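You operate a simulated robot arm through the tools that you are given. There is no shell and no other tool. Be economical: measure what you need, move in short steps, check, and stop when the job is done.

You run a simulated two-armed robot. Do the job below in one go: nothing can be reset, and whatever is moved stays where it is left.

Task
Tighten the goggle strap and put the goggles away in their pouch.
Fine: loosen the cord before they go in, tighten it after; hold the goggles for the strap. Set down upright: orange goggles.

The check looks at the end state, three seconds after you hand in, the way a careful person would. Anything else that was tipped, shoved, dropped, spilled or broken makes it a failure.

Robot
Two 6-joint arms with two-finger parallel grippers on one trunk, on a base that drives. Base frame: it is fixed to the floor where the robot stands at the start and does not move with it; the origin is under the middle of the robot, x ahead of it, y to its left, z up. Units: mm, degrees, N and s.
The left shoulder is at the start at [60, 187, 822], the right one opposite. With the tool pointing down near the work surface each hand reaches from about 220 to 620 mm from the robot's upright axis, wherever it stands, measured 20 degrees to its own side. Places, roughly: cord lock of the goggle pouch [700, -100, 500]; pouch [800, -100, 500]; strap slider of the goggles [600, -100, 600]. Payload 1.57 kg a hand.
The tool frame of a hand sits at the grasp point between the pads (the TCP): z along the fingers, y along the line on which they close. The tips reach 30 mm beyond it. Largest opening 110 mm; finger width 24, thickness 12; the body of the gripper, 48 by 112 mm, starts 78 mm behind the TCP.
Orientation is that of the tool frame in the base frame, as a unit quaternion [w, x, y, z]. With the fingers straight down and closing along the base's y, the tool's x points along the base's -x, its y along +y and its z along -z.

Tools
- The arms move only by the tool servo_tool. It takes "left_commands", "right_commands" or both (then of equal length, played together; a hand with none holds still); each is a list of rows, each a list of 6 numbers: the shift along the tool's x, y, z in units of 40 mm (1.0 is 40 mm), then the turn, a rotation vector about the tool's x, y, z in units of 6 degrees (1.0 is 6 degrees). In form: [[tx, ty, tz, wx, wy, wz], ...]. A call has 1 to 20 rows; each row shifts and turns the commanded pose from where the row before left it, along the tool's axes as they then stand. "left_hand" and "right_hand" are, for a hand that has rows, the gripper command, from -1 (shut) to 1 (fully open), values between in proportion, set as the call begins (left out, the last holds). A call with a number of a shift or a turn outside -1 to 1 is refused whole. A row lasts 0.2 s, in which the tool goes at most 50 mm and 8.6 degrees; a call with a longer step from one row to the next is refused whole, and so is a gripper value outside its range. A pose out of reach is approached as far as the arm can. The call stops where the force on the tool passes 40 N (or 10 N more than at its start, if that is more) or the arm is blocked; 0.2 s more then pass. The fingers move at their own pace (about 153 mm/s each) and stop on an object; they squeeze with about 28 N. The grip force told is the motor's: it shows also when the fingers shut on nothing. Time passes only in rows, and 0.2 s behind the last, so rows that do not move let the fingers close. It gives the time, the measured TCP pose, the force on the tool (base axes), the opening and the grip force at its end, in the units of the frame above (readings bear some noise), with the torque about the TCP (base axes, N m) and any sound that the robot's microphone picked up, and new pictures: "pictures" is both (left out), scene, wrist or none (wrist: the cameras of the hands that moved).
- Cameras (640 x 400 px; columns grow to the right, rows downward): "scene" is now at [15.8, 2.5, 1381.1]; the picture's right is [0.05, -1.00, 0.00], its down [-0.76, -0.04, -0.64] and it looks along [0.64, 0.03, -0.76] (base axes); focal length 287 px, centre (320, 200). "left" rides on the left gripper at [70, -16, -141] in its tool frame; the picture's right is [0.23, 0.97, 0.00], its down [-0.86, 0.20, -0.48] and it looks along [-0.47, 0.11, 0.88] (tool axes); focal length 222 px, centre (320, 200). "right" rides on the right gripper at [70, 16, -141] in its tool frame; the picture's right is [-0.23, 0.97, 0.00], its down [-0.86, -0.20, -0.48] and it looks along [-0.47, -0.11, 0.88] (tool axes); focal length 222 px, centre (320, 200). There is no depth. A picture from a camera that has moved, and an enlarged one, comes with that camera's place and axes in the base frame and with its lens. The place of the scene camera against the robot may be out by one fixed shift of up to 25 mm in any direction.
- move_column(by): slides the trunk up (or, below 0, down) by that many mm; the arms and the scene camera ride with it, the base frame stays. It gives what a move gives, with no picture.
- drive_base(legs): drives the robot by 1 to 6 legs, each [ahead, left, turn to the left] in mm, mm and degrees, along the robot's own axes; the way and the turn of a leg run together, so that a leg with both is an arc; at most 1500 mm and 180 degrees a leg. The arms and the cameras ride along, it lands a little off, and it stops where it bumps. It gives what a move gives, and a new picture of the scene camera.
- turn_head(pan, tilt): turns the head with the scene camera to pan (to the left, within 86 degrees either way) and tilt (down, from -29 to 69), counted from straight ahead of the robot. It gives what a move gives, and a new picture of the scene camera.
- enlarge(camera, box): a new picture of the part [left, top, right, bottom] of that camera's present view, enlarged. No time passes.
- sign_off(): hands the job in; it is judged then, once.

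Go step by step. Nothing tells you exact positions but the pictures and the camera data: compare them with the known pose of the tool, close in by small moves and look again before you grip or let go. The budget is 120 turns and 260 pictures, counting those below and the enlarged ones. Unless the task says otherwise, let go and move clear before handing in.

The tools are called after "Request:" as a command line: name --argument value ..., lists and objects as JSON in quotes. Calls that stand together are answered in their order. servo_tool: Moves the arms, as the interface text tells. Its arguments: {"type":"object","properties":{"left_commands":{"type":"array","items":{"type":"array","items":{"type":"number"}}},"left_hand":{"type":"number"},"right_commands":{"type":"array","items":{"type":"array","items":{"type":"number"}}},"right_hand":{"type":"number"},"pictures":{"type":"string","enum":["both","scene","wrist","none"]}},"required":[]} The other tools are called the same way: move_column (by) slides the trunk up or down; drive_base (legs) drives the base; turn_head (pan, tilt) turns the head that bears the scene camera; enlarge (camera, box) takes an enlarged picture of a part of a camera's view; sign_off () hands the job in.

At the start:

```text
time: 0.0
left_tcp_pos: [322.9, 114.7, 755.7]
left_ee_rot: [-0.001, -0.001, 1.0, 0.0]
left_ft_force: [0.2, -0.5, 0.0]
left_torque: [0.01, -0.01, 0.02]
left_opening: 110.0
left_finger_force: 0.0
right_tcp_pos: [369.9, -169.4, 827.3]
right_ee_rot: [0.0, 0.0, 1.0, 0.0]
right_ft_force: [-0.2, -1.7, -0.1]
right_torque: [0.02, 0.0, -0.01]
right_opening: 110.0
right_finger_force: 0.1
trunk travel left (down, up): [-450.0, 540.0]
robot x, y, heading: [-0.4, -2.8, 0.1]
head pan, tilt: [3.0, 49.9]
```

scene: 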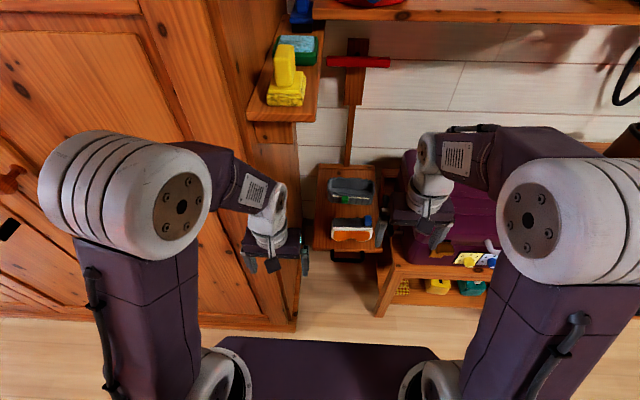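
right: 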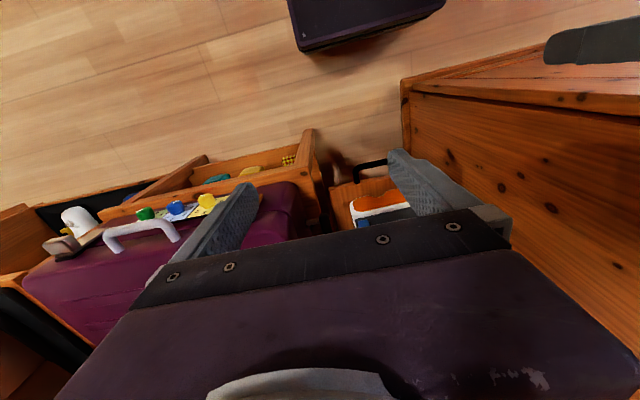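
left: 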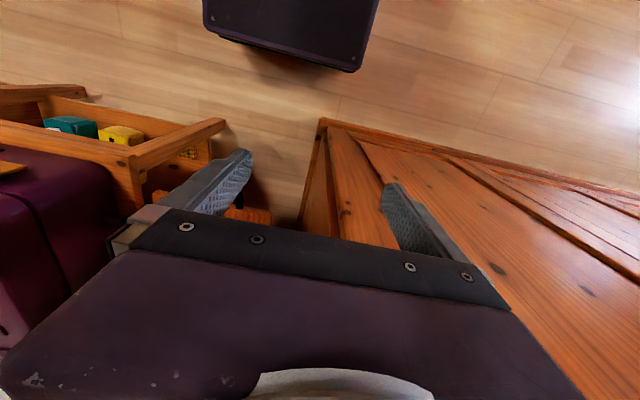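

I see a small wooden stand with a grey pouch and orange/white goggles between a cabinet and a bench. I'll enlarge that area.

Request:
enlarge --camera "scene" --box '[290, 150, 410, 270]'

Request:
enlarge --camera "right" --box '[300, 130, 460, 230]'

```text
3.33 times, centred on (350, 210) of scene
camera zoom: at [15.8, 2.5, 1381.1], right [0.05, -1.0, 0.0], down [-0.76, -0.04, -0.64], along [0.64, 0.03, -0.76], focal length 956 px, centre (220, 167)
```

zoom: 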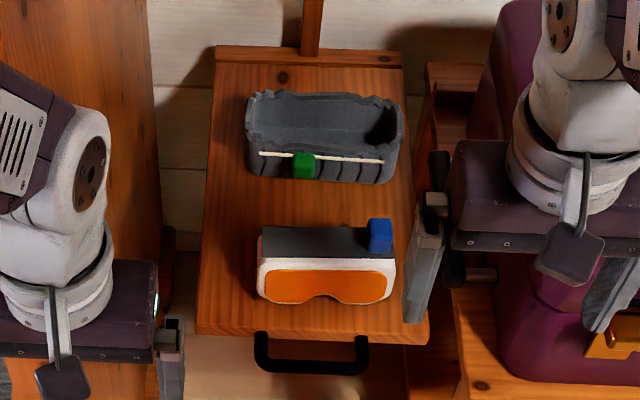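

```text
4.00 times, centred on (380, 180) of right
camera zoom: at [299.5, -153.4, 966.6], right [0.23, 0.97, 0.0], down [0.86, -0.2, 0.48], along [0.47, -0.11, -0.88], focal length 888 px, centre (80, 280)
```

zoom: 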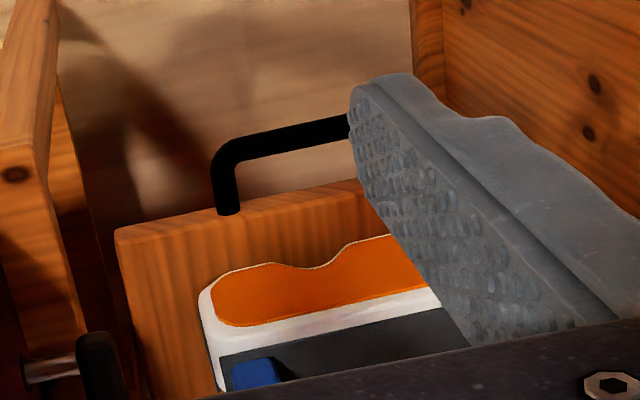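

The tray seems to hold the goggles near [576,-86] and the pouch near [780,-85]. I'll look at the surroundings of the base before driving closer.

Request:
turn_head --pan 0 --tilt 69

Request:
turn_head --pan -3 --tilt 30

```text
time: 0.8
left_tcp_pos: [323.8, 115.2, 756.5]
left_ee_rot: [0.0, 0.0, 1.0, 0.0]
left_ft_force: [0.5, -0.2, -0.5]
left_torque: [0.01, -0.01, 0.0]
left_opening: 109.8
left_finger_force: 0.1
right_tcp_pos: [368.7, -169.3, 826.6]
right_ee_rot: [-0.001, 0.0, 1.0, 0.0]
right_ft_force: [1.3, -0.8, -0.4]
right_torque: [0.0, 0.0, -0.01]
right_opening: 109.9
right_finger_force: 0.1
trunk travel left (down, up): [-450.0, 540.0]
robot x, y, heading: [2.5, 1.9, 0.1]
head pan, tilt: [0.0, 68.8]
camera scene: at [-5.2, -1.5, 1359.0], right [0.0, -1.0, 0.0], down [-0.93, 0.0, -0.36], along [0.36, 0.0, -0.93], focal length 287 px, centre (320, 200)
```

scene: 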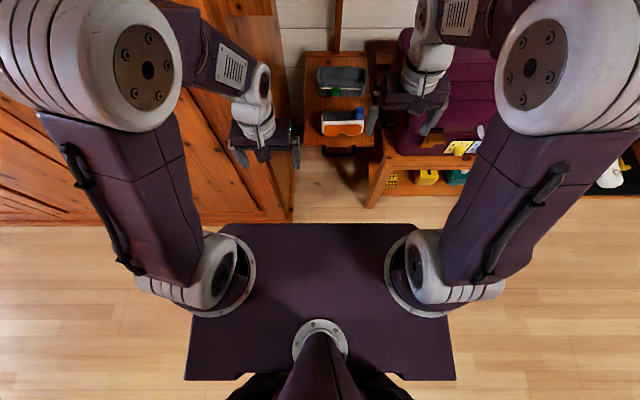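

```text
time: 1.9
left_tcp_pos: [323.5, 117.1, 755.4]
left_ee_rot: [0.0, 0.0, 1.0, 0.0]
left_ft_force: [1.1, -0.7, -1.1]
left_torque: [-0.01, 0.0, 0.0]
left_opening: 109.9
left_finger_force: 0.0
right_tcp_pos: [369.7, -168.7, 825.9]
right_ee_rot: [0.0, 0.0, 1.0, 0.001]
right_ft_force: [-0.9, 0.6, 0.2]
right_torque: [0.01, -0.01, -0.01]
right_opening: 110.0
right_finger_force: 0.2
trunk travel left (down, up): [-450.0, 540.0]
robot x, y, heading: [0.9, 3.2, -0.1]
head pan, tilt: [-3.0, 30.0]
camera scene: at [29.1, -6.2, 1410.3], right [-0.05, -1.0, 0.0], down [-0.5, 0.03, -0.87], along [0.86, -0.05, -0.5], focal length 287 px, centre (320, 200)
```

scene: 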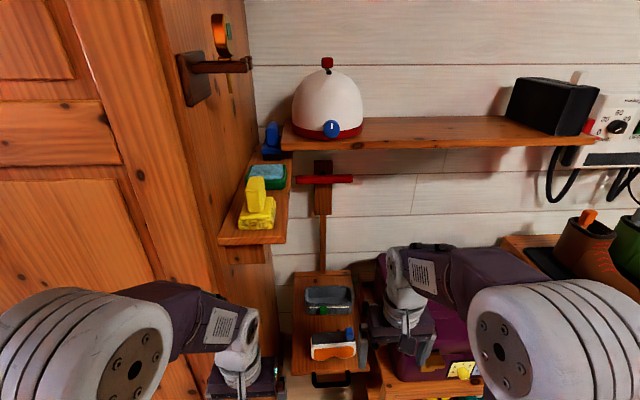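

The base can come only a little closer because of the cabinet corner at about x=400 and the bench. I'll drive right by 85 mm, then 60 mm ahead.

Request:
drive_base --legs '[[0, -85, 0], [60, 0, 0]]'

Request:
turn_head --pan 0 --tilt 50

Request:
servo_tool --right_commands '[[-1, 0.6, 0, 0, 0, 0], [-0.8, 0.8, 0.2, 0, 0, 0], [-0.8, 0.8, 0.3, 0, 0, 0], [-0.8, 0.8, 0.3, 0, 0, 0], [0, 0, 0, 0, 0, 0]]' --right_hand 1

```text
time: 3.5
left_tcp_pos: [384.9, 30.4, 755.1]
left_ee_rot: [-0.001, 0.0, 1.0, 0.0]
left_ft_force: [-0.1, 0.1, -0.8]
left_torque: [-0.02, 0.04, -0.04]
left_opening: 110.3
left_finger_force: 0.1
right_tcp_pos: [430.7, -255.0, 826.6]
right_ee_rot: [0.0, 0.001, 1.0, -0.001]
right_ft_force: [-0.1, -0.1, 0.2]
right_torque: [0.02, 0.02, -0.03]
right_opening: 109.8
right_finger_force: 0.1
trunk travel left (down, up): [-450.0, 540.0]
robot x, y, heading: [63.0, -82.8, -0.0]
head pan, tilt: [-3.0, 30.0]
camera scene: at [91.2, -91.7, 1410.3], right [-0.05, -1.0, 0.0], down [-0.5, 0.03, -0.87], along [0.86, -0.05, -0.5], focal length 287 px, centre (320, 200)
```

scene: 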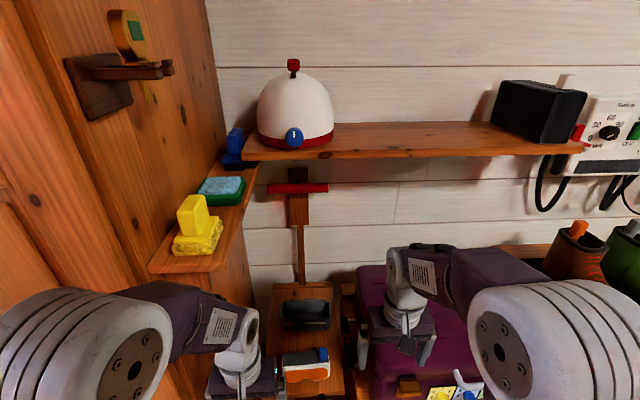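

```text
time: 4.3
left_tcp_pos: [383.5, 30.6, 755.9]
left_ee_rot: [0.001, 0.0, 1.0, 0.0]
left_ft_force: [0.3, -1.7, 0.3]
left_torque: [-0.03, 0.01, 0.01]
left_opening: 110.0
left_finger_force: 0.1
right_tcp_pos: [428.4, -255.1, 826.5]
right_ee_rot: [0.0, 0.0, 1.0, -0.001]
right_ft_force: [-0.3, -0.3, -0.1]
right_torque: [-0.02, 0.03, 0.0]
right_opening: 109.9
right_finger_force: 0.1
trunk travel left (down, up): [-450.0, 540.0]
robot x, y, heading: [60.1, -81.1, -0.0]
head pan, tilt: [0.0, 50.0]
camera scene: at [75.8, -86.7, 1380.9], right [0.0, -1.0, 0.0], down [-0.77, 0.0, -0.64], along [0.64, 0.0, -0.77], focal length 287 px, centre (320, 200)
```

scene: 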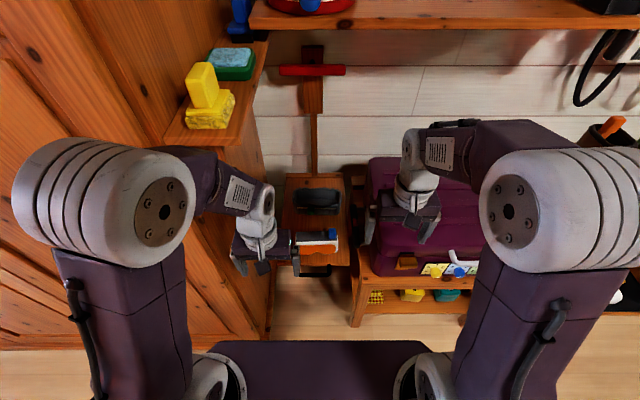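

```text
time: 5.5
left_tcp_pos: [383.7, 30.8, 757.5]
left_ee_rot: [0.0, 0.0, 1.0, 0.0]
left_ft_force: [0.0, 0.2, 0.7]
left_torque: [-0.02, 0.01, 0.0]
left_opening: 110.0
left_finger_force: 0.0
right_tcp_pos: [564.5, -134.8, 794.8]
right_ee_rot: [-0.001, 0.0, 1.0, 0.0]
right_ft_force: [0.4, -0.2, -0.1]
right_torque: [0.03, 0.01, -0.04]
right_opening: 109.8
right_finger_force: 0.1
trunk travel left (down, up): [-450.0, 540.0]
robot x, y, heading: [61.5, -87.8, 0.1]
head pan, tilt: [0.0, 50.0]
camera scene: at [75.0, -87.1, 1380.9], right [0.0, -1.0, 0.0], down [-0.77, 0.0, -0.64], along [0.64, 0.0, -0.77], focal length 287 px, centre (320, 200)
camera right: at [495.3, -119.6, 935.2], right [0.23, 0.97, 0.0], down [0.85, -0.2, 0.48], along [0.47, -0.11, -0.88], focal length 222 px, centre (320, 200)
```

scene: 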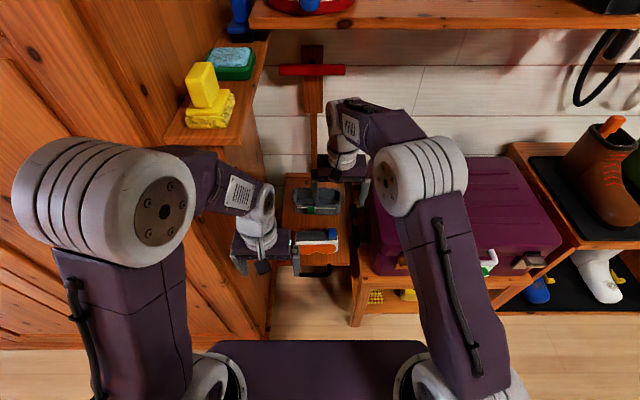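
right: 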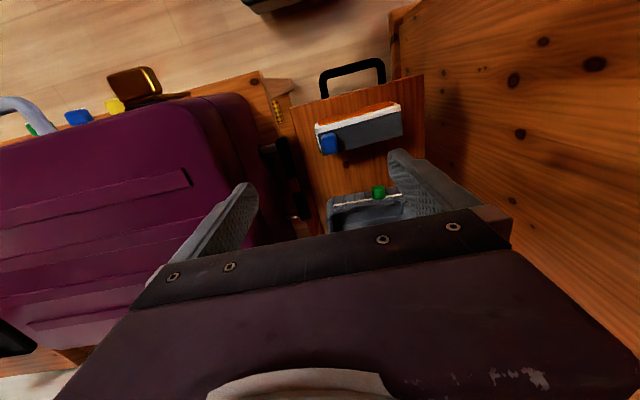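

The goggles, slider and pouch are now in the right wrist view. I'll enlarge.

Request:
enlarge --camera "right" --box '[270, 50, 446, 160]'

Request:
enlarge --camera "right" --box '[270, 140, 446, 250]'

```text
3.64 times, centred on (358, 105) of right
camera zoom: at [495.3, -119.6, 935.2], right [0.23, 0.97, 0.0], down [0.85, -0.2, 0.48], along [0.47, -0.11, -0.88], focal length 808 px, centre (182, 546)
```

zoom: 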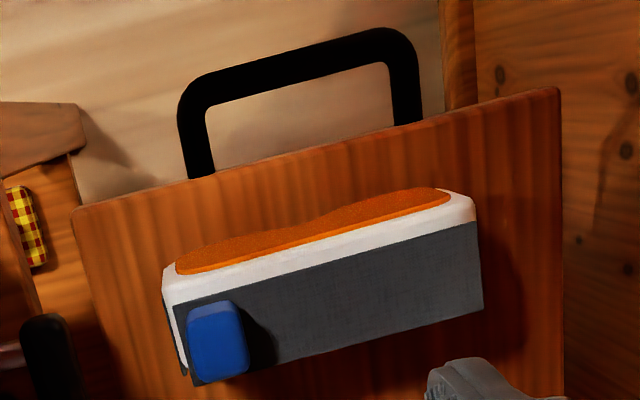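

```text
3.64 times, centred on (358, 195) of right
camera zoom: at [495.3, -119.6, 935.2], right [0.23, 0.97, 0.0], down [0.85, -0.2, 0.48], along [0.47, -0.11, -0.88], focal length 808 px, centre (182, 218)
```

zoom: 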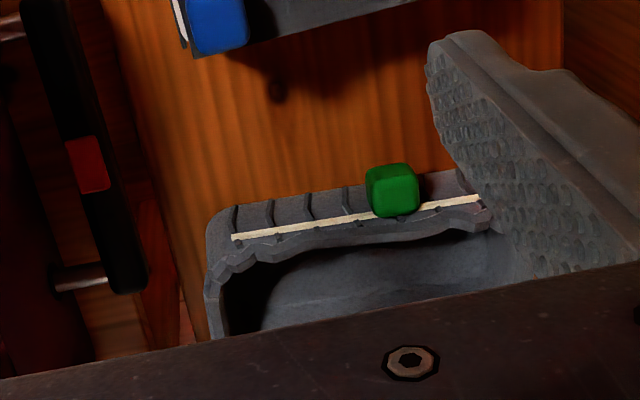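

The goggles stand with the lens facing me and the blue slider on top at the right end; the pouch is behind with a green lock on its cord. I'll move the wrist camera to triangulate heights.

Request:
servo_tool --right_commands '[[-0.8, 0.4, 0.5, 0, 0, 0], [-0.9, 0.4, 0.5, 0, 0, 0], [0, 0, 0, 0, 0, 0]]' --pictures "none"

Request:
enlarge --camera "right" --box '[220, 20, 460, 170]'

Request:
enlarge --camera "right" --box '[220, 120, 460, 270]'

```text
time: 6.3
left_tcp_pos: [382.8, 30.2, 756.7]
left_ee_rot: [0.0, 0.001, 1.0, 0.001]
left_ft_force: [-0.2, 0.5, -0.4]
left_torque: [-0.01, -0.03, 0.0]
left_opening: 109.8
left_finger_force: 0.1
right_tcp_pos: [626.6, -105.4, 752.4]
right_ee_rot: [0.0, 0.001, 1.0, 0.0]
right_ft_force: [-0.6, -0.2, 0.2]
right_torque: [0.03, -0.05, -0.01]
right_opening: 110.0
right_finger_force: 0.0
right hand out of reach, approached as far as the arm can: row 2
trunk travel left (down, up): [-450.0, 540.0]
robot x, y, heading: [62.9, -89.9, -0.0]
head pan, tilt: [0.0, 50.0]
```

```text
2.67 times, centred on (340, 95) of right
camera zoom: at [557.0, -89.3, 893.5], right [0.23, 0.97, 0.0], down [0.86, -0.2, 0.48], along [0.47, -0.11, -0.88], focal length 592 px, centre (267, 480)
```

zoom: 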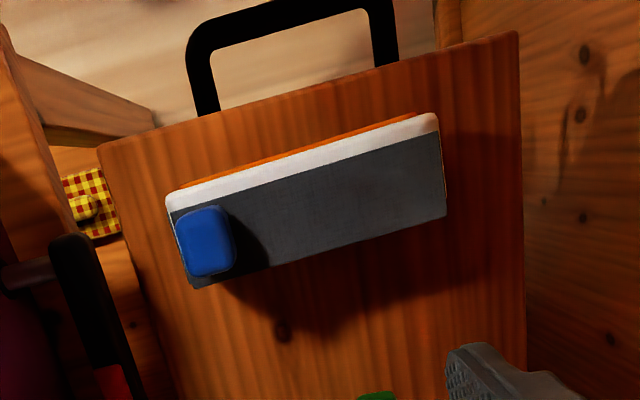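

```text
2.67 times, centred on (340, 195) of right
camera zoom: at [557.0, -89.3, 893.5], right [0.23, 0.97, 0.0], down [0.86, -0.2, 0.48], along [0.47, -0.11, -0.88], focal length 592 px, centre (267, 213)
```

zoom: 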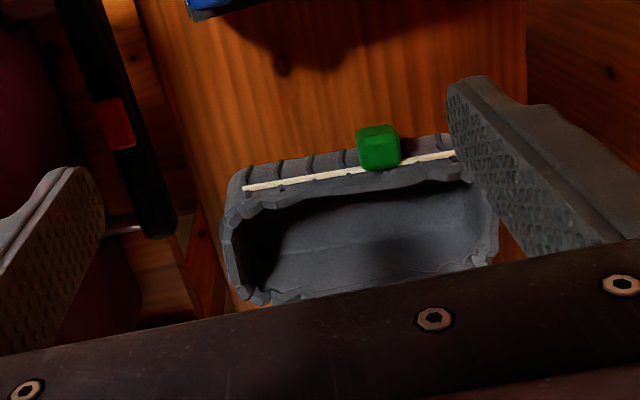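

Goggles box ≈ x 559–604, y −140…−12, z 495–583; slider on top near (584,−126,593); pouch mouth centred near (770,−75), lock near (713,−54,544). I'll turn both hands so that they close along x, with the cameras outward.

Request:
servo_tool --right_commands '[[0.8, -0.47, -0.24, 0, 0, 0], [0.8, -0.47, -0.24, 0, 0, 0], [0.8, -0.47, -0.24, 0, 0, 0], [0.8, -0.47, -0.24, 0, 0, 0], [0, 0, 0, 0, 0, -1], [0, 0, 0, 0, 0, -1], [0, 0, 0, 0, 0, -1], [0, 0, 0, 0, 0, -1], [0, 0, 0, 0, 0, -1], [0, 0, 0, 0, 0, -1], [0, 0, 0, 0, 0, -1], [0, 0, 0, 0, 0, -1], [0, 0, 0, 0, 0, -1], [0, 0, 0, 0, 0, -1], [0, 0, 0, 0, 0, -1], [0, 0, 0, 0, 0, -1], [0, 0, 0, 0, 0, -1], [0, 0, 0, 0, 0, -1], [0, 0, 0, 0, 0, -1]]' --left_commands '[[0, 0, 0, 0, 0, 0], [0, 0, 0, 0, 0, 0], [0, 0, 0, 0, 0, 0], [0, 0, 0, 0, 0, 0], [0, 0, 0, 0, 0, 1], [0, 0, 0, 0, 0, 1], [0, 0, 0, 0, 0, 1], [0, 0, 0, 0, 0, 1], [0, 0, 0, 0, 0, 1], [0, 0, 0, 0, 0, 1], [0, 0, 0, 0, 0, 1], [0, 0, 0, 0, 0, 1], [0, 0, 0, 0, 0, 1], [0, 0, 0, 0, 0, 1], [0, 0, 0, 0, 0, 1], [0, 0, 0, 0, 0, 1], [0, 0, 0, 0, 0, 1], [0, 0, 0, 0, 0, 1], [0, 0, 0, 0, 0, 1]]'

```text
time: 10.3
left_tcp_pos: [384.4, 30.5, 756.2]
left_ee_rot: [0.0, 0.707, 0.707, 0.0]
left_ft_force: [-0.7, 0.3, 0.1]
left_torque: [0.0, 0.03, -0.02]
left_opening: 110.0
left_finger_force: 0.1
right_tcp_pos: [499.4, -180.0, 791.3]
right_ee_rot: [0.0, 0.708, -0.707, -0.001]
right_ft_force: [0.1, 0.0, -0.2]
right_torque: [0.01, -0.03, 0.0]
right_opening: 110.0
right_finger_force: 0.1
trunk travel left (down, up): [-450.0, 540.0]
robot x, y, heading: [59.8, -86.8, -0.2]
head pan, tilt: [0.0, 50.0]
camera scene: at [75.8, -86.6, 1380.9], right [0.0, -1.0, 0.0], down [-0.77, 0.0, -0.64], along [0.64, 0.0, -0.77], focal length 287 px, centre (320, 200)
camera right: at [483.5, -249.8, 932.1], right [-0.97, 0.23, 0.0], down [0.2, 0.86, 0.48], along [0.11, 0.47, -0.88], focal length 222 px, centre (320, 200)
camera left: at [368.0, 100.5, 899.6], right [0.97, 0.22, 0.0], down [0.2, -0.86, 0.48], along [0.11, -0.47, -0.88], focal length 222 px, centre (320, 200)
```

scene: 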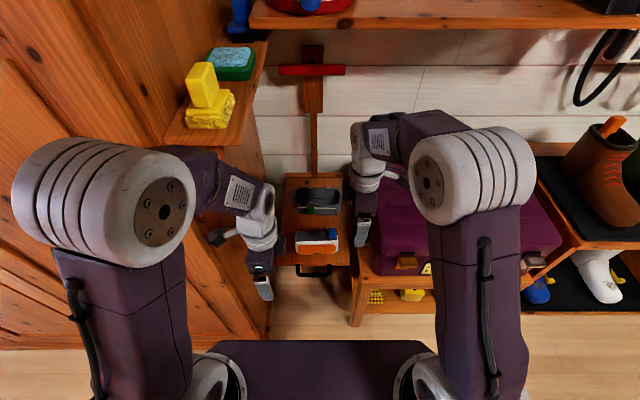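
right: 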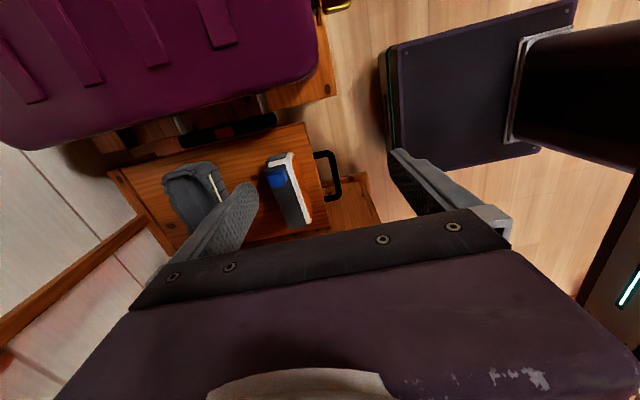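
left: 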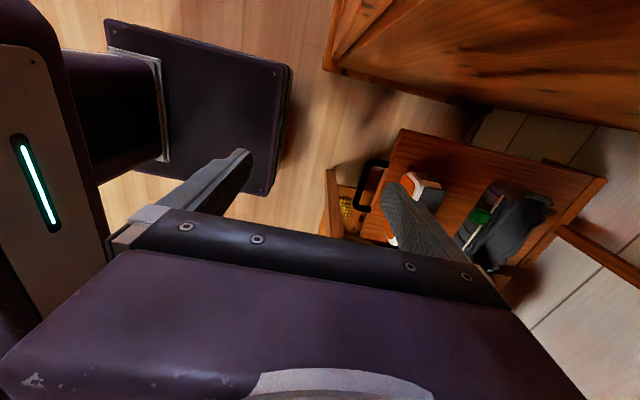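

The base is narrower than feared, so advancing later is possible. Now the left hand goes above the goggles' left end, clear above first.

Request:
servo_tool --left_commands '[[-0.24, 0.83, 0.2, 0, 0, 0], [-0.24, 0.83, 0.2, 0, 0, 0], [-0.24, 0.83, 0.2, 0, 0, 0], [-0.24, 0.83, 0.2, 0, 0, 0], [-0.24, 0.83, 0.2, 0, 0, 0], [-0.24, 0.83, 0.2, 0, 0, 0], [0, 0, 0, 0, 0, 0]]' --left_hand 1

```text
time: 11.8
left_tcp_pos: [614.1, 16.6, 669.0]
left_ee_rot: [-0.023, 0.691, 0.722, -0.024]
left_ft_force: [1.2, 0.0, -1.5]
left_torque: [0.01, 0.13, 0.0]
left_opening: 110.0
left_finger_force: 0.0
right_tcp_pos: [547.6, -145.3, 759.4]
right_ee_rot: [0.023, 0.72, -0.693, -0.022]
right_ft_force: [0.8, -0.1, -0.1]
right_torque: [0.0, 0.1, 0.04]
right_opening: 110.0
right_finger_force: 0.0
trunk travel left (down, up): [-450.0, 540.0]
robot x, y, heading: [59.9, -69.6, 2.5]
head pan, tilt: [0.0, 50.0]
stopped in row 7 (left hand): the arm was blocked; the commanded pose is now the measured one
camera scene: at [117.8, -68.8, 1381.3], right [0.04, -1.0, 0.0], down [-0.78, -0.03, -0.62], along [0.62, 0.02, -0.79], focal length 287 px, centre (320, 200)
camera left: at [604.1, 86.0, 813.8], right [0.96, 0.27, -0.07], down [0.27, -0.84, 0.46], along [0.07, -0.46, -0.88], focal length 222 px, centre (320, 200)
```

scene: 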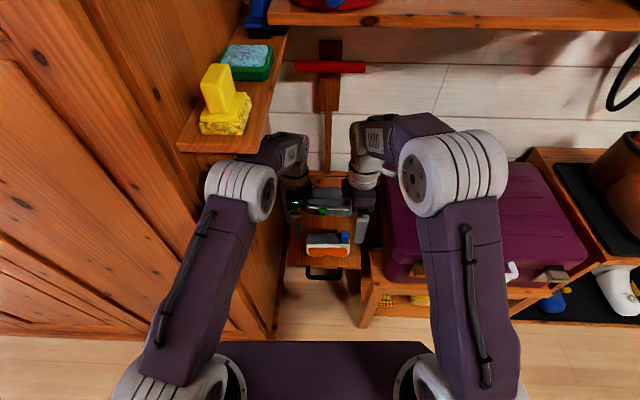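
left: 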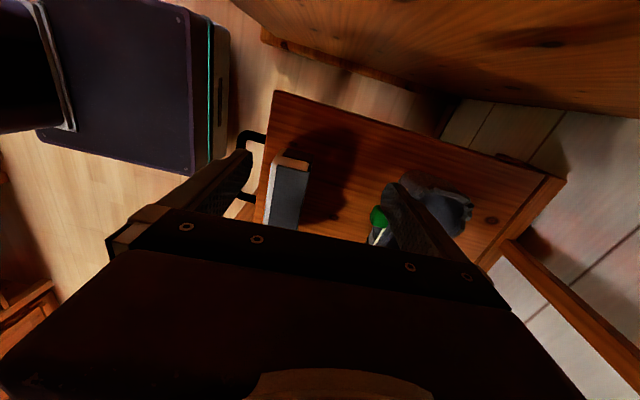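

The left arm was blocked and the robot leaned and turned a little; likely the left elbow touched the cabinet. I'll back the left hand off at once.

Request:
servo_tool --left_commands '[[0, -0.5, -0.2, 0, 0, 0], [-0.2, -0.6, -0.2, 0, 0, 0], [-0.2, -0.6, -0.2, 0, 0, 0], [-0.2, -0.6, -0.2, 0, 0, 0], [-0.2, -0.6, 0, 0, 0, 0], [0, 0, 0, 0, 0, 0], [0, 0, 0, 0, 0, 0]]' --pictures "scene"

```text
time: 13.7
left_tcp_pos: [445.4, -12.7, 692.4]
left_ee_rot: [-0.06, 0.687, 0.723, -0.029]
left_ft_force: [-0.3, -0.7, 1.2]
left_torque: [0.11, -0.12, -0.01]
left_opening: 109.9
left_finger_force: 0.0
right_tcp_pos: [513.2, -148.0, 784.2]
right_ee_rot: [0.005, 0.722, -0.692, -0.008]
right_ft_force: [-1.6, -1.1, 1.3]
right_torque: [0.09, -0.13, 0.02]
right_opening: 109.9
right_finger_force: 0.0
trunk travel left (down, up): [-450.0, 540.0]
robot x, y, heading: [54.8, -70.4, 2.3]
head pan, tilt: [0.0, 50.0]
stopped in row 7 (left hand): the arm was blocked; the commanded pose is now the measured one
camera scene: at [63.2, -75.3, 1385.8], right [0.04, -1.0, 0.0], down [-0.76, -0.03, -0.65], along [0.65, 0.03, -0.76], focal length 287 px, centre (320, 200)
```

scene: 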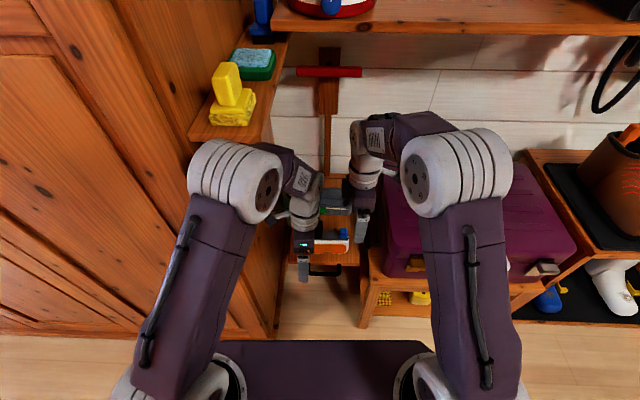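

Posture is recovering. I'll withdraw the left hand a bit more and let things settle, then shift the base right for elbow clearance.

Request:
servo_tool --left_commands '[[0, -0.3, -0.3, 0, 0, 0], [0, -0.3, -0.3, 0, 0, 0], [0, -0.3, -0.3, 0, 0, 0], [0, -0.3, -0.3, 0, 0, 0], [0, 0, 0, 0, 0, 0], [0, 0, 0, 0, 0, 0], [0, 0, 0, 0, 0, 0]]' --pictures "none"

Request:
drive_base --legs '[[-30, -30, 0], [0, -100, -2.3]]'

```text
time: 15.2
left_tcp_pos: [406.3, -15.9, 738.0]
left_ee_rot: [-0.065, 0.687, 0.723, -0.034]
left_ft_force: [-0.2, 0.5, -0.7]
left_torque: [-0.01, 0.0, -0.01]
left_opening: 110.2
left_finger_force: 0.1
right_tcp_pos: [517.6, -146.7, 776.8]
right_ee_rot: [0.009, 0.722, -0.692, -0.009]
right_ft_force: [0.5, 0.2, -0.1]
right_torque: [0.02, -0.01, 0.03]
right_opening: 109.9
right_finger_force: 0.1
trunk travel left (down, up): [-450.0, 540.0]
robot x, y, heading: [56.1, -70.6, 2.4]
head pan, tilt: [0.0, 50.0]
```

```text
time: 16.9
left_tcp_pos: [382.8, -161.6, 738.2]
left_ee_rot: [-0.067, 0.7, 0.71, -0.032]
left_ft_force: [-0.5, -1.3, 0.3]
left_torque: [-0.02, -0.01, 0.03]
left_opening: 109.8
left_finger_force: 0.1
right_tcp_pos: [487.8, -296.4, 776.1]
right_ee_rot: [0.008, 0.707, -0.707, -0.01]
right_ft_force: [-0.6, 0.5, -0.3]
right_torque: [0.06, 0.01, 0.0]
right_opening: 109.9
right_finger_force: 0.1
trunk travel left (down, up): [-450.0, 540.0]
robot x, y, heading: [32.3, -202.5, 0.4]
head pan, tilt: [0.0, 50.0]
camera scene: at [45.2, -205.3, 1380.9], right [0.0, -1.0, 0.0], down [-0.77, 0.0, -0.64], along [0.64, 0.0, -0.77], focal length 287 px, centre (320, 200)
```

scene: 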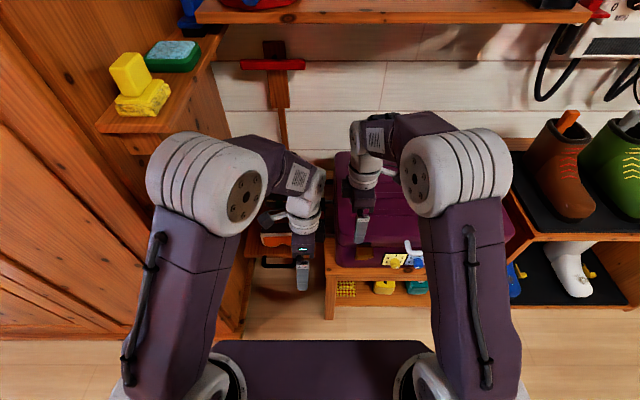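

There's clearance now. I'll correct the small orientation errors, lift and tuck the right hand, then drive forward.

Request:
servo_tool --left_commands '[[0, 0, 0, -0.67, -0.24, 0.07], [0, 0, 0, -0.66, -0.23, 0.06], [0, 0, 0, 0, 0, 0], [0, 0, 0, 0, 0, 0]]' --right_commands '[[0, 0.6, -0.3, 0.24, 0.03, 0], [0, 0.6, -0.3, 0, 0, 0], [0, 0.6, -0.3, 0, 0, 0], [0, 0, 0, 0, 0, 0]]' --pictures "none"

Request:
drive_base --legs '[[0, -20, 0], [110, 0, 0]]'

Request:
turn_head --pan 0 --tilt 69

```text
time: 17.9
left_tcp_pos: [382.8, -160.4, 736.6]
left_ee_rot: [0.001, 0.707, 0.707, -0.001]
left_ft_force: [-0.1, -0.3, 0.8]
left_torque: [-0.02, -0.01, -0.05]
left_opening: 110.0
left_finger_force: 0.0
right_tcp_pos: [415.8, -296.7, 812.8]
right_ee_rot: [0.001, 0.707, -0.707, 0.001]
right_ft_force: [1.0, 0.5, -0.8]
right_torque: [0.02, 0.0, -0.03]
right_opening: 110.3
right_finger_force: 0.1
trunk travel left (down, up): [-450.0, 540.0]
robot x, y, heading: [31.9, -202.9, 0.6]
head pan, tilt: [0.0, 50.0]
```

```text
time: 19.5
left_tcp_pos: [493.2, -179.7, 736.9]
left_ee_rot: [0.001, 0.706, 0.708, 0.0]
left_ft_force: [0.4, 0.5, 0.9]
left_torque: [-0.01, 0.03, -0.04]
left_opening: 109.9
left_finger_force: 0.1
right_tcp_pos: [527.1, -315.3, 812.5]
right_ee_rot: [0.001, 0.708, -0.706, 0.0]
right_ft_force: [0.0, 0.5, -0.1]
right_torque: [-0.04, 0.01, 0.03]
right_opening: 109.8
right_finger_force: 0.1
trunk travel left (down, up): [-450.0, 540.0]
robot x, y, heading: [138.3, -224.4, 0.2]
head pan, tilt: [0.0, 50.0]
camera scene: at [156.8, -223.4, 1380.8], right [0.0, -1.0, 0.0], down [-0.77, 0.0, -0.64], along [0.64, 0.0, -0.77], focal length 287 px, centre (320, 200)
```

scene: 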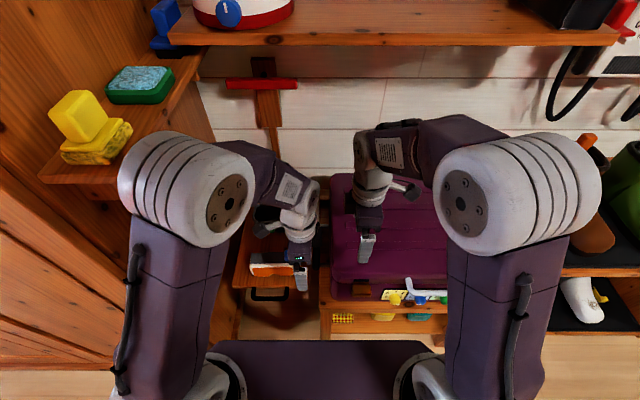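

```text
time: 20.3
left_tcp_pos: [492.9, -179.8, 737.9]
left_ee_rot: [0.0, 0.706, 0.708, 0.0]
left_ft_force: [0.6, -0.7, -0.1]
left_torque: [0.0, -0.04, 0.01]
left_opening: 110.1
left_finger_force: 0.1
right_tcp_pos: [524.9, -315.7, 813.0]
right_ee_rot: [0.001, 0.708, -0.706, 0.0]
right_ft_force: [0.4, 0.7, 0.8]
right_torque: [0.03, 0.03, -0.01]
right_opening: 110.2
right_finger_force: 0.0
trunk travel left (down, up): [-450.0, 540.0]
robot x, y, heading: [142.0, -222.7, 0.3]
head pan, tilt: [0.0, 68.8]
camera scene: at [134.3, -223.7, 1359.0], right [0.0, -1.0, 0.0], down [-0.93, 0.0, -0.36], along [0.36, 0.0, -0.93], focal length 287 px, centre (320, 200)
```

scene: 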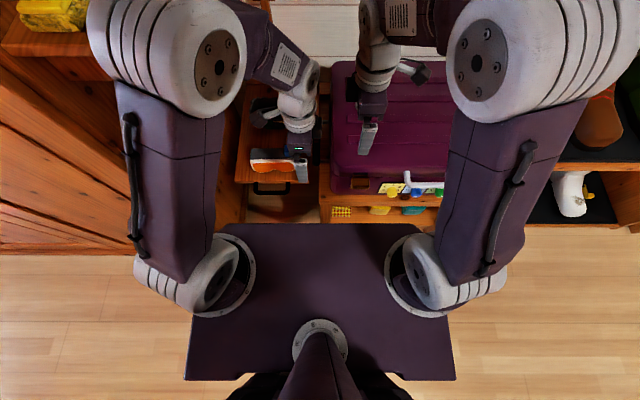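

The base stands clear. Now the left hand moves over the goggles' left end at safe height.

Request:
turn_head --pan 15 --tilt 52

Request:
servo_tool --left_commands '[[0.6, 0.3, 0.1, 0, 0, 0], [0.7, 0.4, 0.1, 0, 0, 0], [0.7, 0.4, 0.2, 0, 0, 0], [0.7, 0.4, 0.2, 0, 0, 0], [0.7, 0.4, 0.2, 0, 0, 0], [0.43, 0.3, 0.2, 0, 0, 0], [0, 0, 0, 0, 0, 0]]'

```text
time: 21.1
left_tcp_pos: [493.2, -179.7, 737.2]
left_ee_rot: [0.001, 0.706, 0.708, 0.0]
left_ft_force: [0.7, -0.1, -0.8]
left_torque: [0.0, 0.0, 0.0]
left_opening: 109.8
left_finger_force: 0.1
right_tcp_pos: [525.4, -314.8, 812.7]
right_ee_rot: [0.0, 0.708, -0.706, 0.001]
right_ft_force: [-0.6, -0.3, 0.3]
right_torque: [0.01, -0.01, -0.02]
right_opening: 110.0
right_finger_force: 0.0
trunk travel left (down, up): [-450.0, 540.0]
robot x, y, heading: [140.8, -221.4, 0.4]
head pan, tilt: [15.0, 52.0]
camera scene: at [150.8, -204.3, 1378.2], right [0.26, -0.96, 0.0], down [-0.76, -0.21, -0.62], along [0.59, 0.16, -0.79], focal length 287 px, centre (320, 200)
```

scene: 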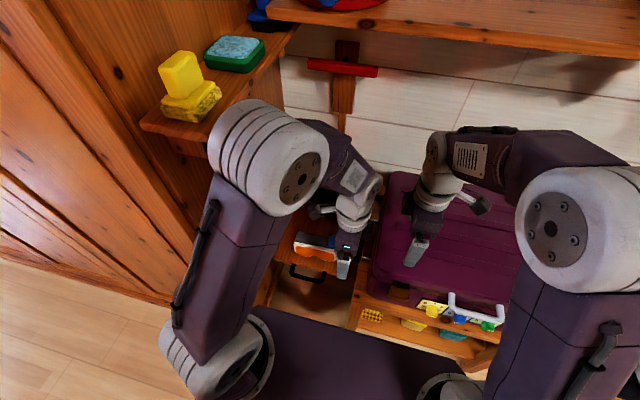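

```text
time: 22.7
left_tcp_pos: [580.1, -27.4, 698.7]
left_ee_rot: [0.001, 0.706, 0.708, 0.0]
left_ft_force: [-0.3, 0.0, -0.2]
left_torque: [0.03, -0.01, -0.01]
left_opening: 110.1
left_finger_force: 0.1
right_tcp_pos: [525.2, -315.2, 812.8]
right_ee_rot: [0.0, 0.708, -0.706, 0.0]
right_ft_force: [0.4, 0.3, 0.2]
right_torque: [0.06, -0.01, -0.07]
right_opening: 109.7
right_finger_force: 0.1
trunk travel left (down, up): [-450.0, 540.0]
robot x, y, heading: [140.3, -221.3, 0.5]
head pan, tilt: [15.0, 52.0]
camera scene: at [150.6, -204.3, 1378.2], right [0.26, -0.96, 0.0], down [-0.76, -0.21, -0.62], along [0.59, 0.16, -0.79], focal length 287 px, centre (320, 200)
camera left: at [565.2, 43.6, 841.6], right [0.97, 0.23, 0.0], down [0.2, -0.85, 0.48], along [0.11, -0.47, -0.88], focal length 222 px, centre (320, 200)
```

scene: 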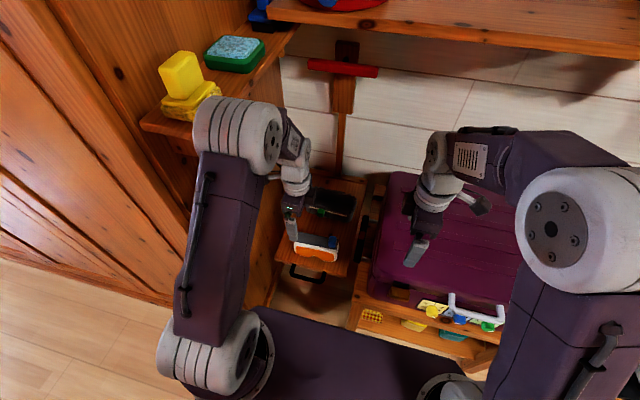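
left: 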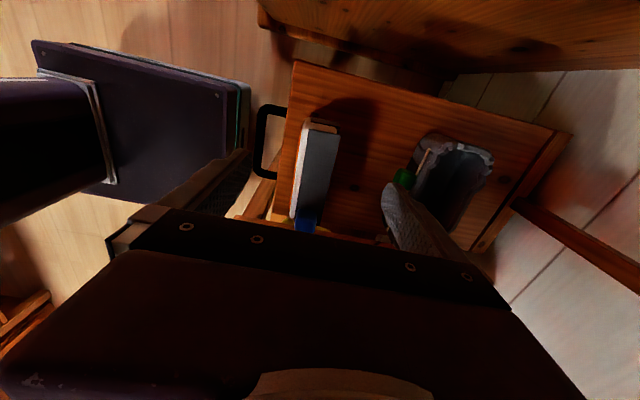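

The left elbow would pass close to the small side shelf, so I'll shift the base another 45 mm right and re-aim.

Request:
drive_base --legs '[[0, -45, 0]]'

Request:
servo_tool --left_commands '[[0.6, 0, 0.4, 0, 0, 0], [0.53, 0, 0.4, 0, 0, 0], [0, 0, 0, 0, 0, 0]]' --right_commands '[[-0.7, -0.3, 0, 0, 0, 0], [-0.7, -0.3, 0, 0, 0, 0], [0, 0, 0, 0, 0, 0]]'

Request:
enlarge --camera "left" --box '[220, 70, 460, 220]'

```text
time: 23.6
left_tcp_pos: [580.6, -71.6, 698.5]
left_ee_rot: [0.001, 0.706, 0.709, 0.001]
left_ft_force: [0.3, -0.1, 0.1]
left_torque: [0.06, 0.0, -0.02]
left_opening: 110.2
left_finger_force: 0.0
right_tcp_pos: [527.2, -362.6, 812.4]
right_ee_rot: [0.001, 0.708, -0.706, 0.0]
right_ft_force: [0.4, -0.7, -1.0]
right_torque: [-0.02, -0.01, -0.01]
right_opening: 110.1
right_finger_force: 0.1
trunk travel left (down, up): [-450.0, 540.0]
robot x, y, heading: [138.7, -268.3, 0.3]
head pan, tilt: [15.0, 52.0]
camera scene: at [151.0, -251.2, 1378.2], right [0.26, -0.96, 0.0], down [-0.76, -0.21, -0.62], along [0.59, 0.16, -0.79], focal length 287 px, centre (320, 200)
```

scene: 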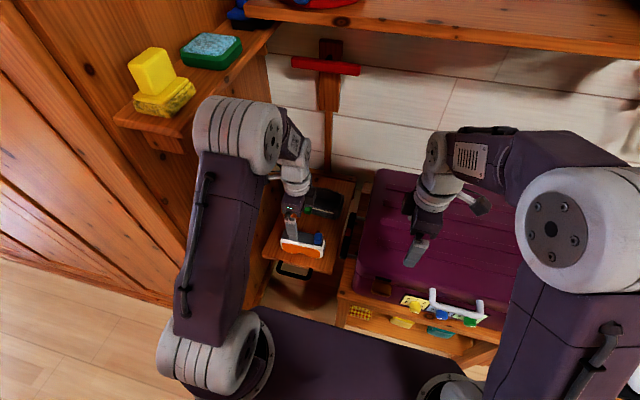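

```text
time: 24.4
left_tcp_pos: [580.0, -26.0, 667.2]
left_ee_rot: [0.001, 0.707, 0.707, 0.0]
left_ft_force: [-0.6, -0.6, 0.0]
left_torque: [-0.02, -0.01, -0.01]
left_opening: 110.1
left_finger_force: 0.1
right_tcp_pos: [550.1, -303.0, 812.9]
right_ee_rot: [0.001, 0.709, -0.705, 0.001]
right_ft_force: [-0.7, 0.0, -0.4]
right_torque: [0.0, 0.02, 0.0]
right_opening: 109.8
right_finger_force: 0.1
trunk travel left (down, up): [-450.0, 540.0]
robot x, y, heading: [141.4, -266.6, 0.3]
head pan, tilt: [15.0, 52.0]
camera scene: at [150.7, -249.5, 1378.2], right [0.26, -0.96, 0.0], down [-0.76, -0.21, -0.62], along [0.59, 0.16, -0.79], focal length 287 px, centre (320, 200)
camera right: at [534.2, -374.5, 953.5], right [-0.97, 0.22, 0.0], down [0.2, 0.86, 0.48], along [0.11, 0.46, -0.88], focal length 222 px, centre (320, 200)
camera left: at [564.6, 43.6, 809.4], right [0.97, 0.23, 0.0], down [0.2, -0.85, 0.48], along [0.11, -0.47, -0.88], focal length 222 px, centre (320, 200)
```

scene: 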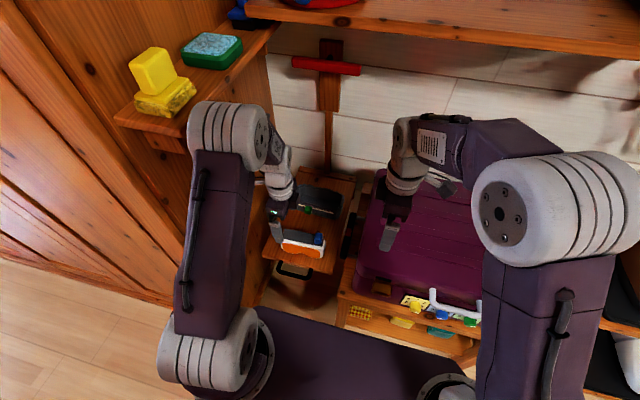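
right: 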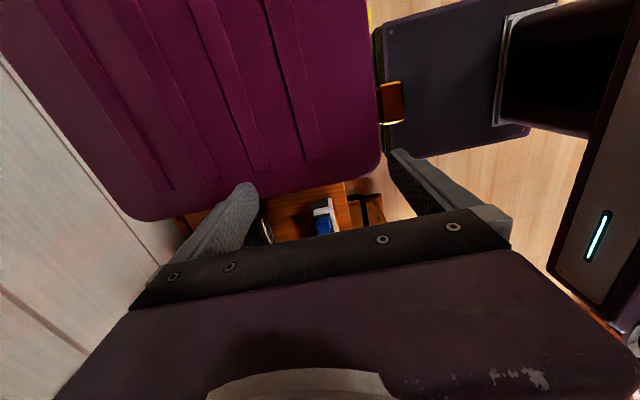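
left: 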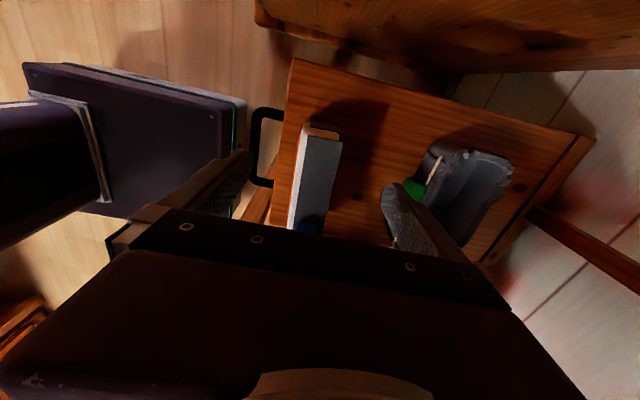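

```text
2.67 times, centred on (340, 145) of left
camera zoom: at [564.6, 43.6, 809.4], right [0.97, 0.23, 0.0], down [0.2, -0.85, 0.48], along [0.11, -0.47, -0.88], focal length 592 px, centre (267, 347)
```

zoom: 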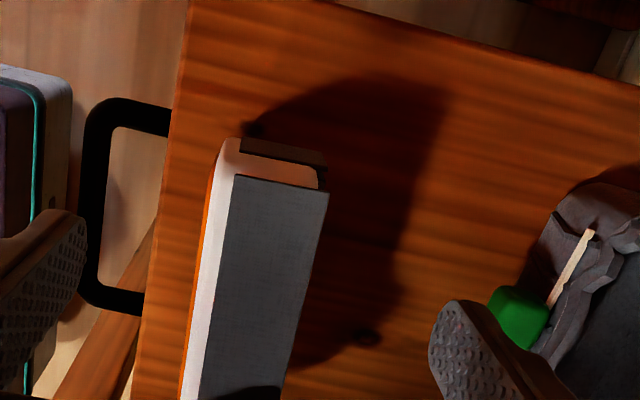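

Left fingers straddle the goggles' left end (center x≈581). Descend to grip height.

Request:
servo_tool --left_commands '[[0, 0, 0.5, 0, 0, 0], [0, 0, 0.5, 0, 0, 0], [0, 0, 0.5, 0, 0, 0], [0, 0, 0.5, 0, 0, 0], [0, 0, 0.35, 0, 0, 0], [0, 0, 0, 0, 0, 0]]' --pictures "wrist"

Request:
enlarge --camera "left" --box '[180, 100, 420, 250]'

```text
time: 25.8
left_tcp_pos: [581.0, -27.1, 571.6]
left_ee_rot: [0.001, 0.706, 0.708, 0.0]
left_ft_force: [-0.2, 0.4, 0.5]
left_torque: [-0.03, -0.02, -0.02]
left_opening: 109.9
left_finger_force: 0.1
right_tcp_pos: [551.4, -305.1, 813.2]
right_ee_rot: [0.001, 0.708, -0.706, 0.001]
right_ft_force: [-0.7, -0.6, -0.3]
right_torque: [0.02, 0.0, -0.01]
right_opening: 110.1
right_finger_force: 0.0
trunk travel left (down, up): [-450.0, 540.0]
robot x, y, heading: [142.1, -267.0, 0.3]
head pan, tilt: [15.0, 52.0]
camera left: at [564.8, 43.5, 714.7], right [0.97, 0.23, 0.0], down [0.2, -0.85, 0.48], along [0.11, -0.47, -0.88], focal length 222 px, centre (320, 200)
```

left: 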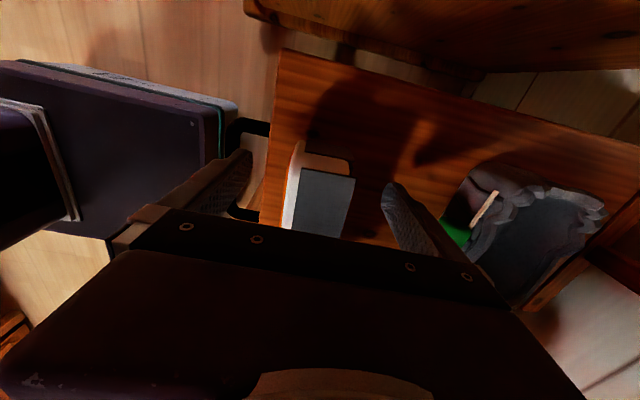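

```text
2.67 times, centred on (300, 175) of left
camera zoom: at [564.8, 43.5, 714.7], right [0.97, 0.23, 0.0], down [0.2, -0.85, 0.48], along [0.11, -0.47, -0.88], focal length 592 px, centre (373, 267)
```

zoom: 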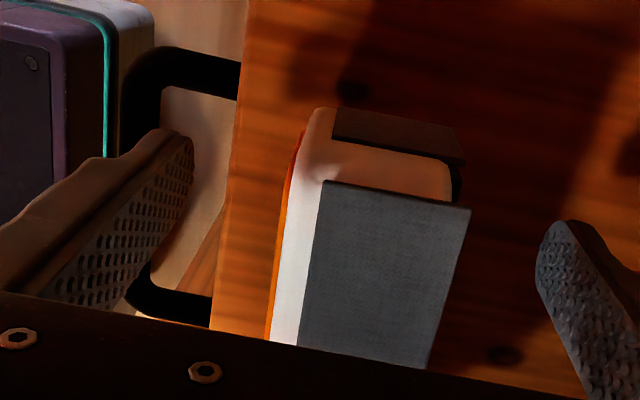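

The goggles' centre is about x=578 here; nudge 3 mm and close the left hand on them.

Request:
servo_tool --left_commands '[[0, -0.07, 0, 0, 0, 0], [0, 0, 0, 0, 0, 0]]' --pictures "none"

Request:
servo_tool --left_commands '[[0, 0, 0, 0, 0, 0], [0, 0, 0, 0, 0, 0], [0, 0, 0, 0, 0, 0], [0, 0, 0, 0, 0, 0]]' --left_hand -1 --pictures "wrist"

```text
time: 26.4
left_tcp_pos: [578.4, -27.0, 571.4]
left_ee_rot: [0.001, 0.706, 0.708, -0.001]
left_ft_force: [-0.2, 0.1, -0.3]
left_torque: [-0.01, 0.03, 0.0]
left_opening: 110.0
left_finger_force: 0.1
right_tcp_pos: [550.3, -305.1, 813.6]
right_ee_rot: [0.001, 0.709, -0.705, 0.001]
right_ft_force: [0.0, -0.1, -0.4]
right_torque: [0.03, 0.03, 0.0]
right_opening: 109.9
right_finger_force: 0.1
trunk travel left (down, up): [-450.0, 540.0]
robot x, y, heading: [137.3, -262.8, 0.5]
head pan, tilt: [15.0, 52.0]
```

```text
time: 27.4
left_tcp_pos: [578.1, -27.9, 571.9]
left_ee_rot: [0.001, 0.707, 0.707, 0.0]
left_ft_force: [1.1, 0.3, 2.2]
left_torque: [0.02, -0.14, 0.12]
left_opening: 43.4
left_finger_force: 27.8
right_tcp_pos: [549.7, -305.1, 813.5]
right_ee_rot: [0.001, 0.708, -0.706, 0.0]
right_ft_force: [-0.1, 0.6, 0.4]
right_torque: [-0.02, -0.02, -0.02]
right_opening: 109.9
right_finger_force: 0.1
trunk travel left (down, up): [-450.0, 540.0]
robot x, y, heading: [138.2, -269.1, 0.2]
head pan, tilt: [15.0, 52.0]
camera left: at [562.0, 43.8, 715.3], right [0.97, 0.23, 0.0], down [0.2, -0.85, 0.48], along [0.11, -0.47, -0.88], focal length 222 px, centre (320, 200)
```

left: 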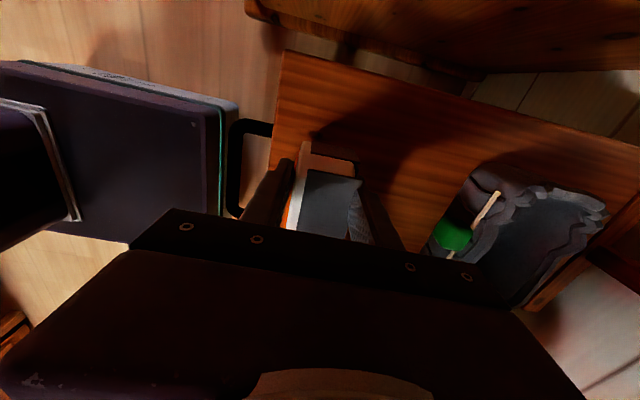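

The left hand holds the goggles firmly. Now the right hand goes above the slider.

Request:
servo_tool --right_commands '[[-0.6, -0.12, 0.4, 0, 0, 0], [-0.65, -0.12, 0.4, 0, 0, 0], [-0.65, -0.12, 0.4, 0, 0, 0], [-0.65, -0.12, 0.4, 0, 0, 0], [-0.65, -0.12, 0.4, 0, 0, 0], [-0.65, -0.13, 0.4, 0, 0, 0], [-0.55, -0.12, 0.4, 0, 0, 0], [0, 0, 0, 0, 0, 0]]' --right_hand 0.1

Request:
enlarge --camera "right" --box '[220, 90, 460, 240]'

```text
time: 29.2
left_tcp_pos: [577.5, -27.4, 573.0]
left_ee_rot: [0.002, 0.707, 0.707, 0.0]
left_ft_force: [-1.1, 0.2, 4.7]
left_torque: [0.06, -0.05, 0.1]
left_opening: 43.3
left_finger_force: 27.5
right_tcp_pos: [583.8, -126.7, 701.0]
right_ee_rot: [0.002, 0.709, -0.706, 0.001]
right_ft_force: [-0.6, 0.6, -0.3]
right_torque: [-0.01, 0.04, 0.01]
right_opening: 60.7
right_finger_force: 0.2
trunk travel left (down, up): [-450.0, 540.0]
robot x, y, heading: [139.1, -266.9, 0.6]
head pan, tilt: [15.0, 52.0]
camera scene: at [150.5, -249.2, 1378.2], right [0.26, -0.96, 0.0], down [-0.76, -0.21, -0.62], along [0.59, 0.16, -0.79], focal length 287 px, centre (320, 200)
camera right: at [567.3, -197.2, 841.2], right [-0.97, 0.22, 0.0], down [0.2, 0.86, 0.48], along [0.11, 0.46, -0.88], focal length 222 px, centre (320, 200)
```

scene: 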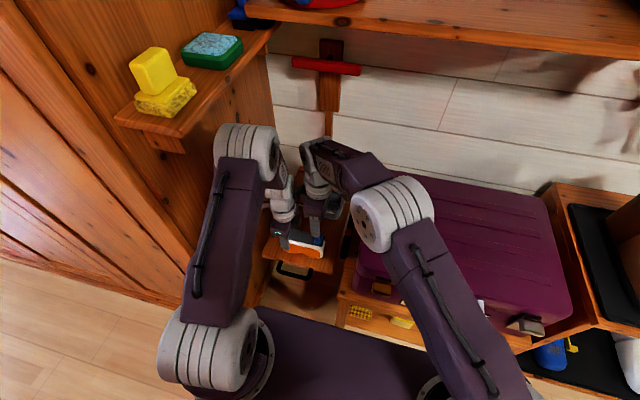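
right: 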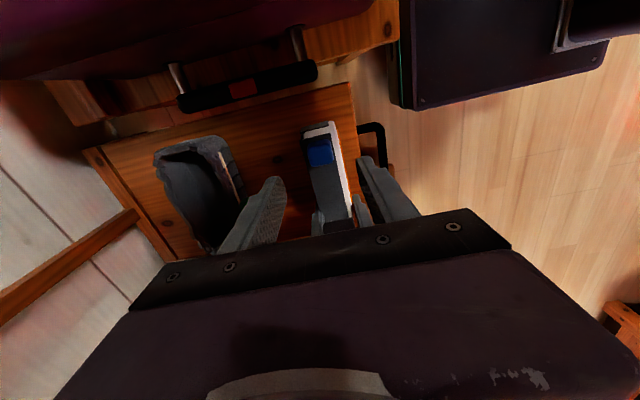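

```text
2.67 times, centred on (340, 165) of right
camera zoom: at [567.3, -197.2, 841.2], right [-0.97, 0.22, 0.0], down [0.2, 0.86, 0.48], along [0.11, 0.46, -0.88], focal length 592 px, centre (267, 293)
```

zoom: 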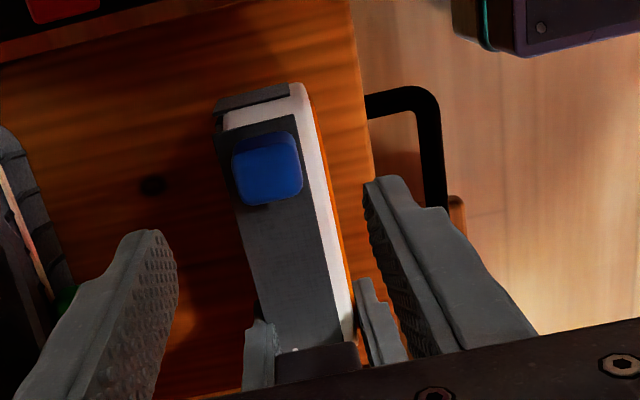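

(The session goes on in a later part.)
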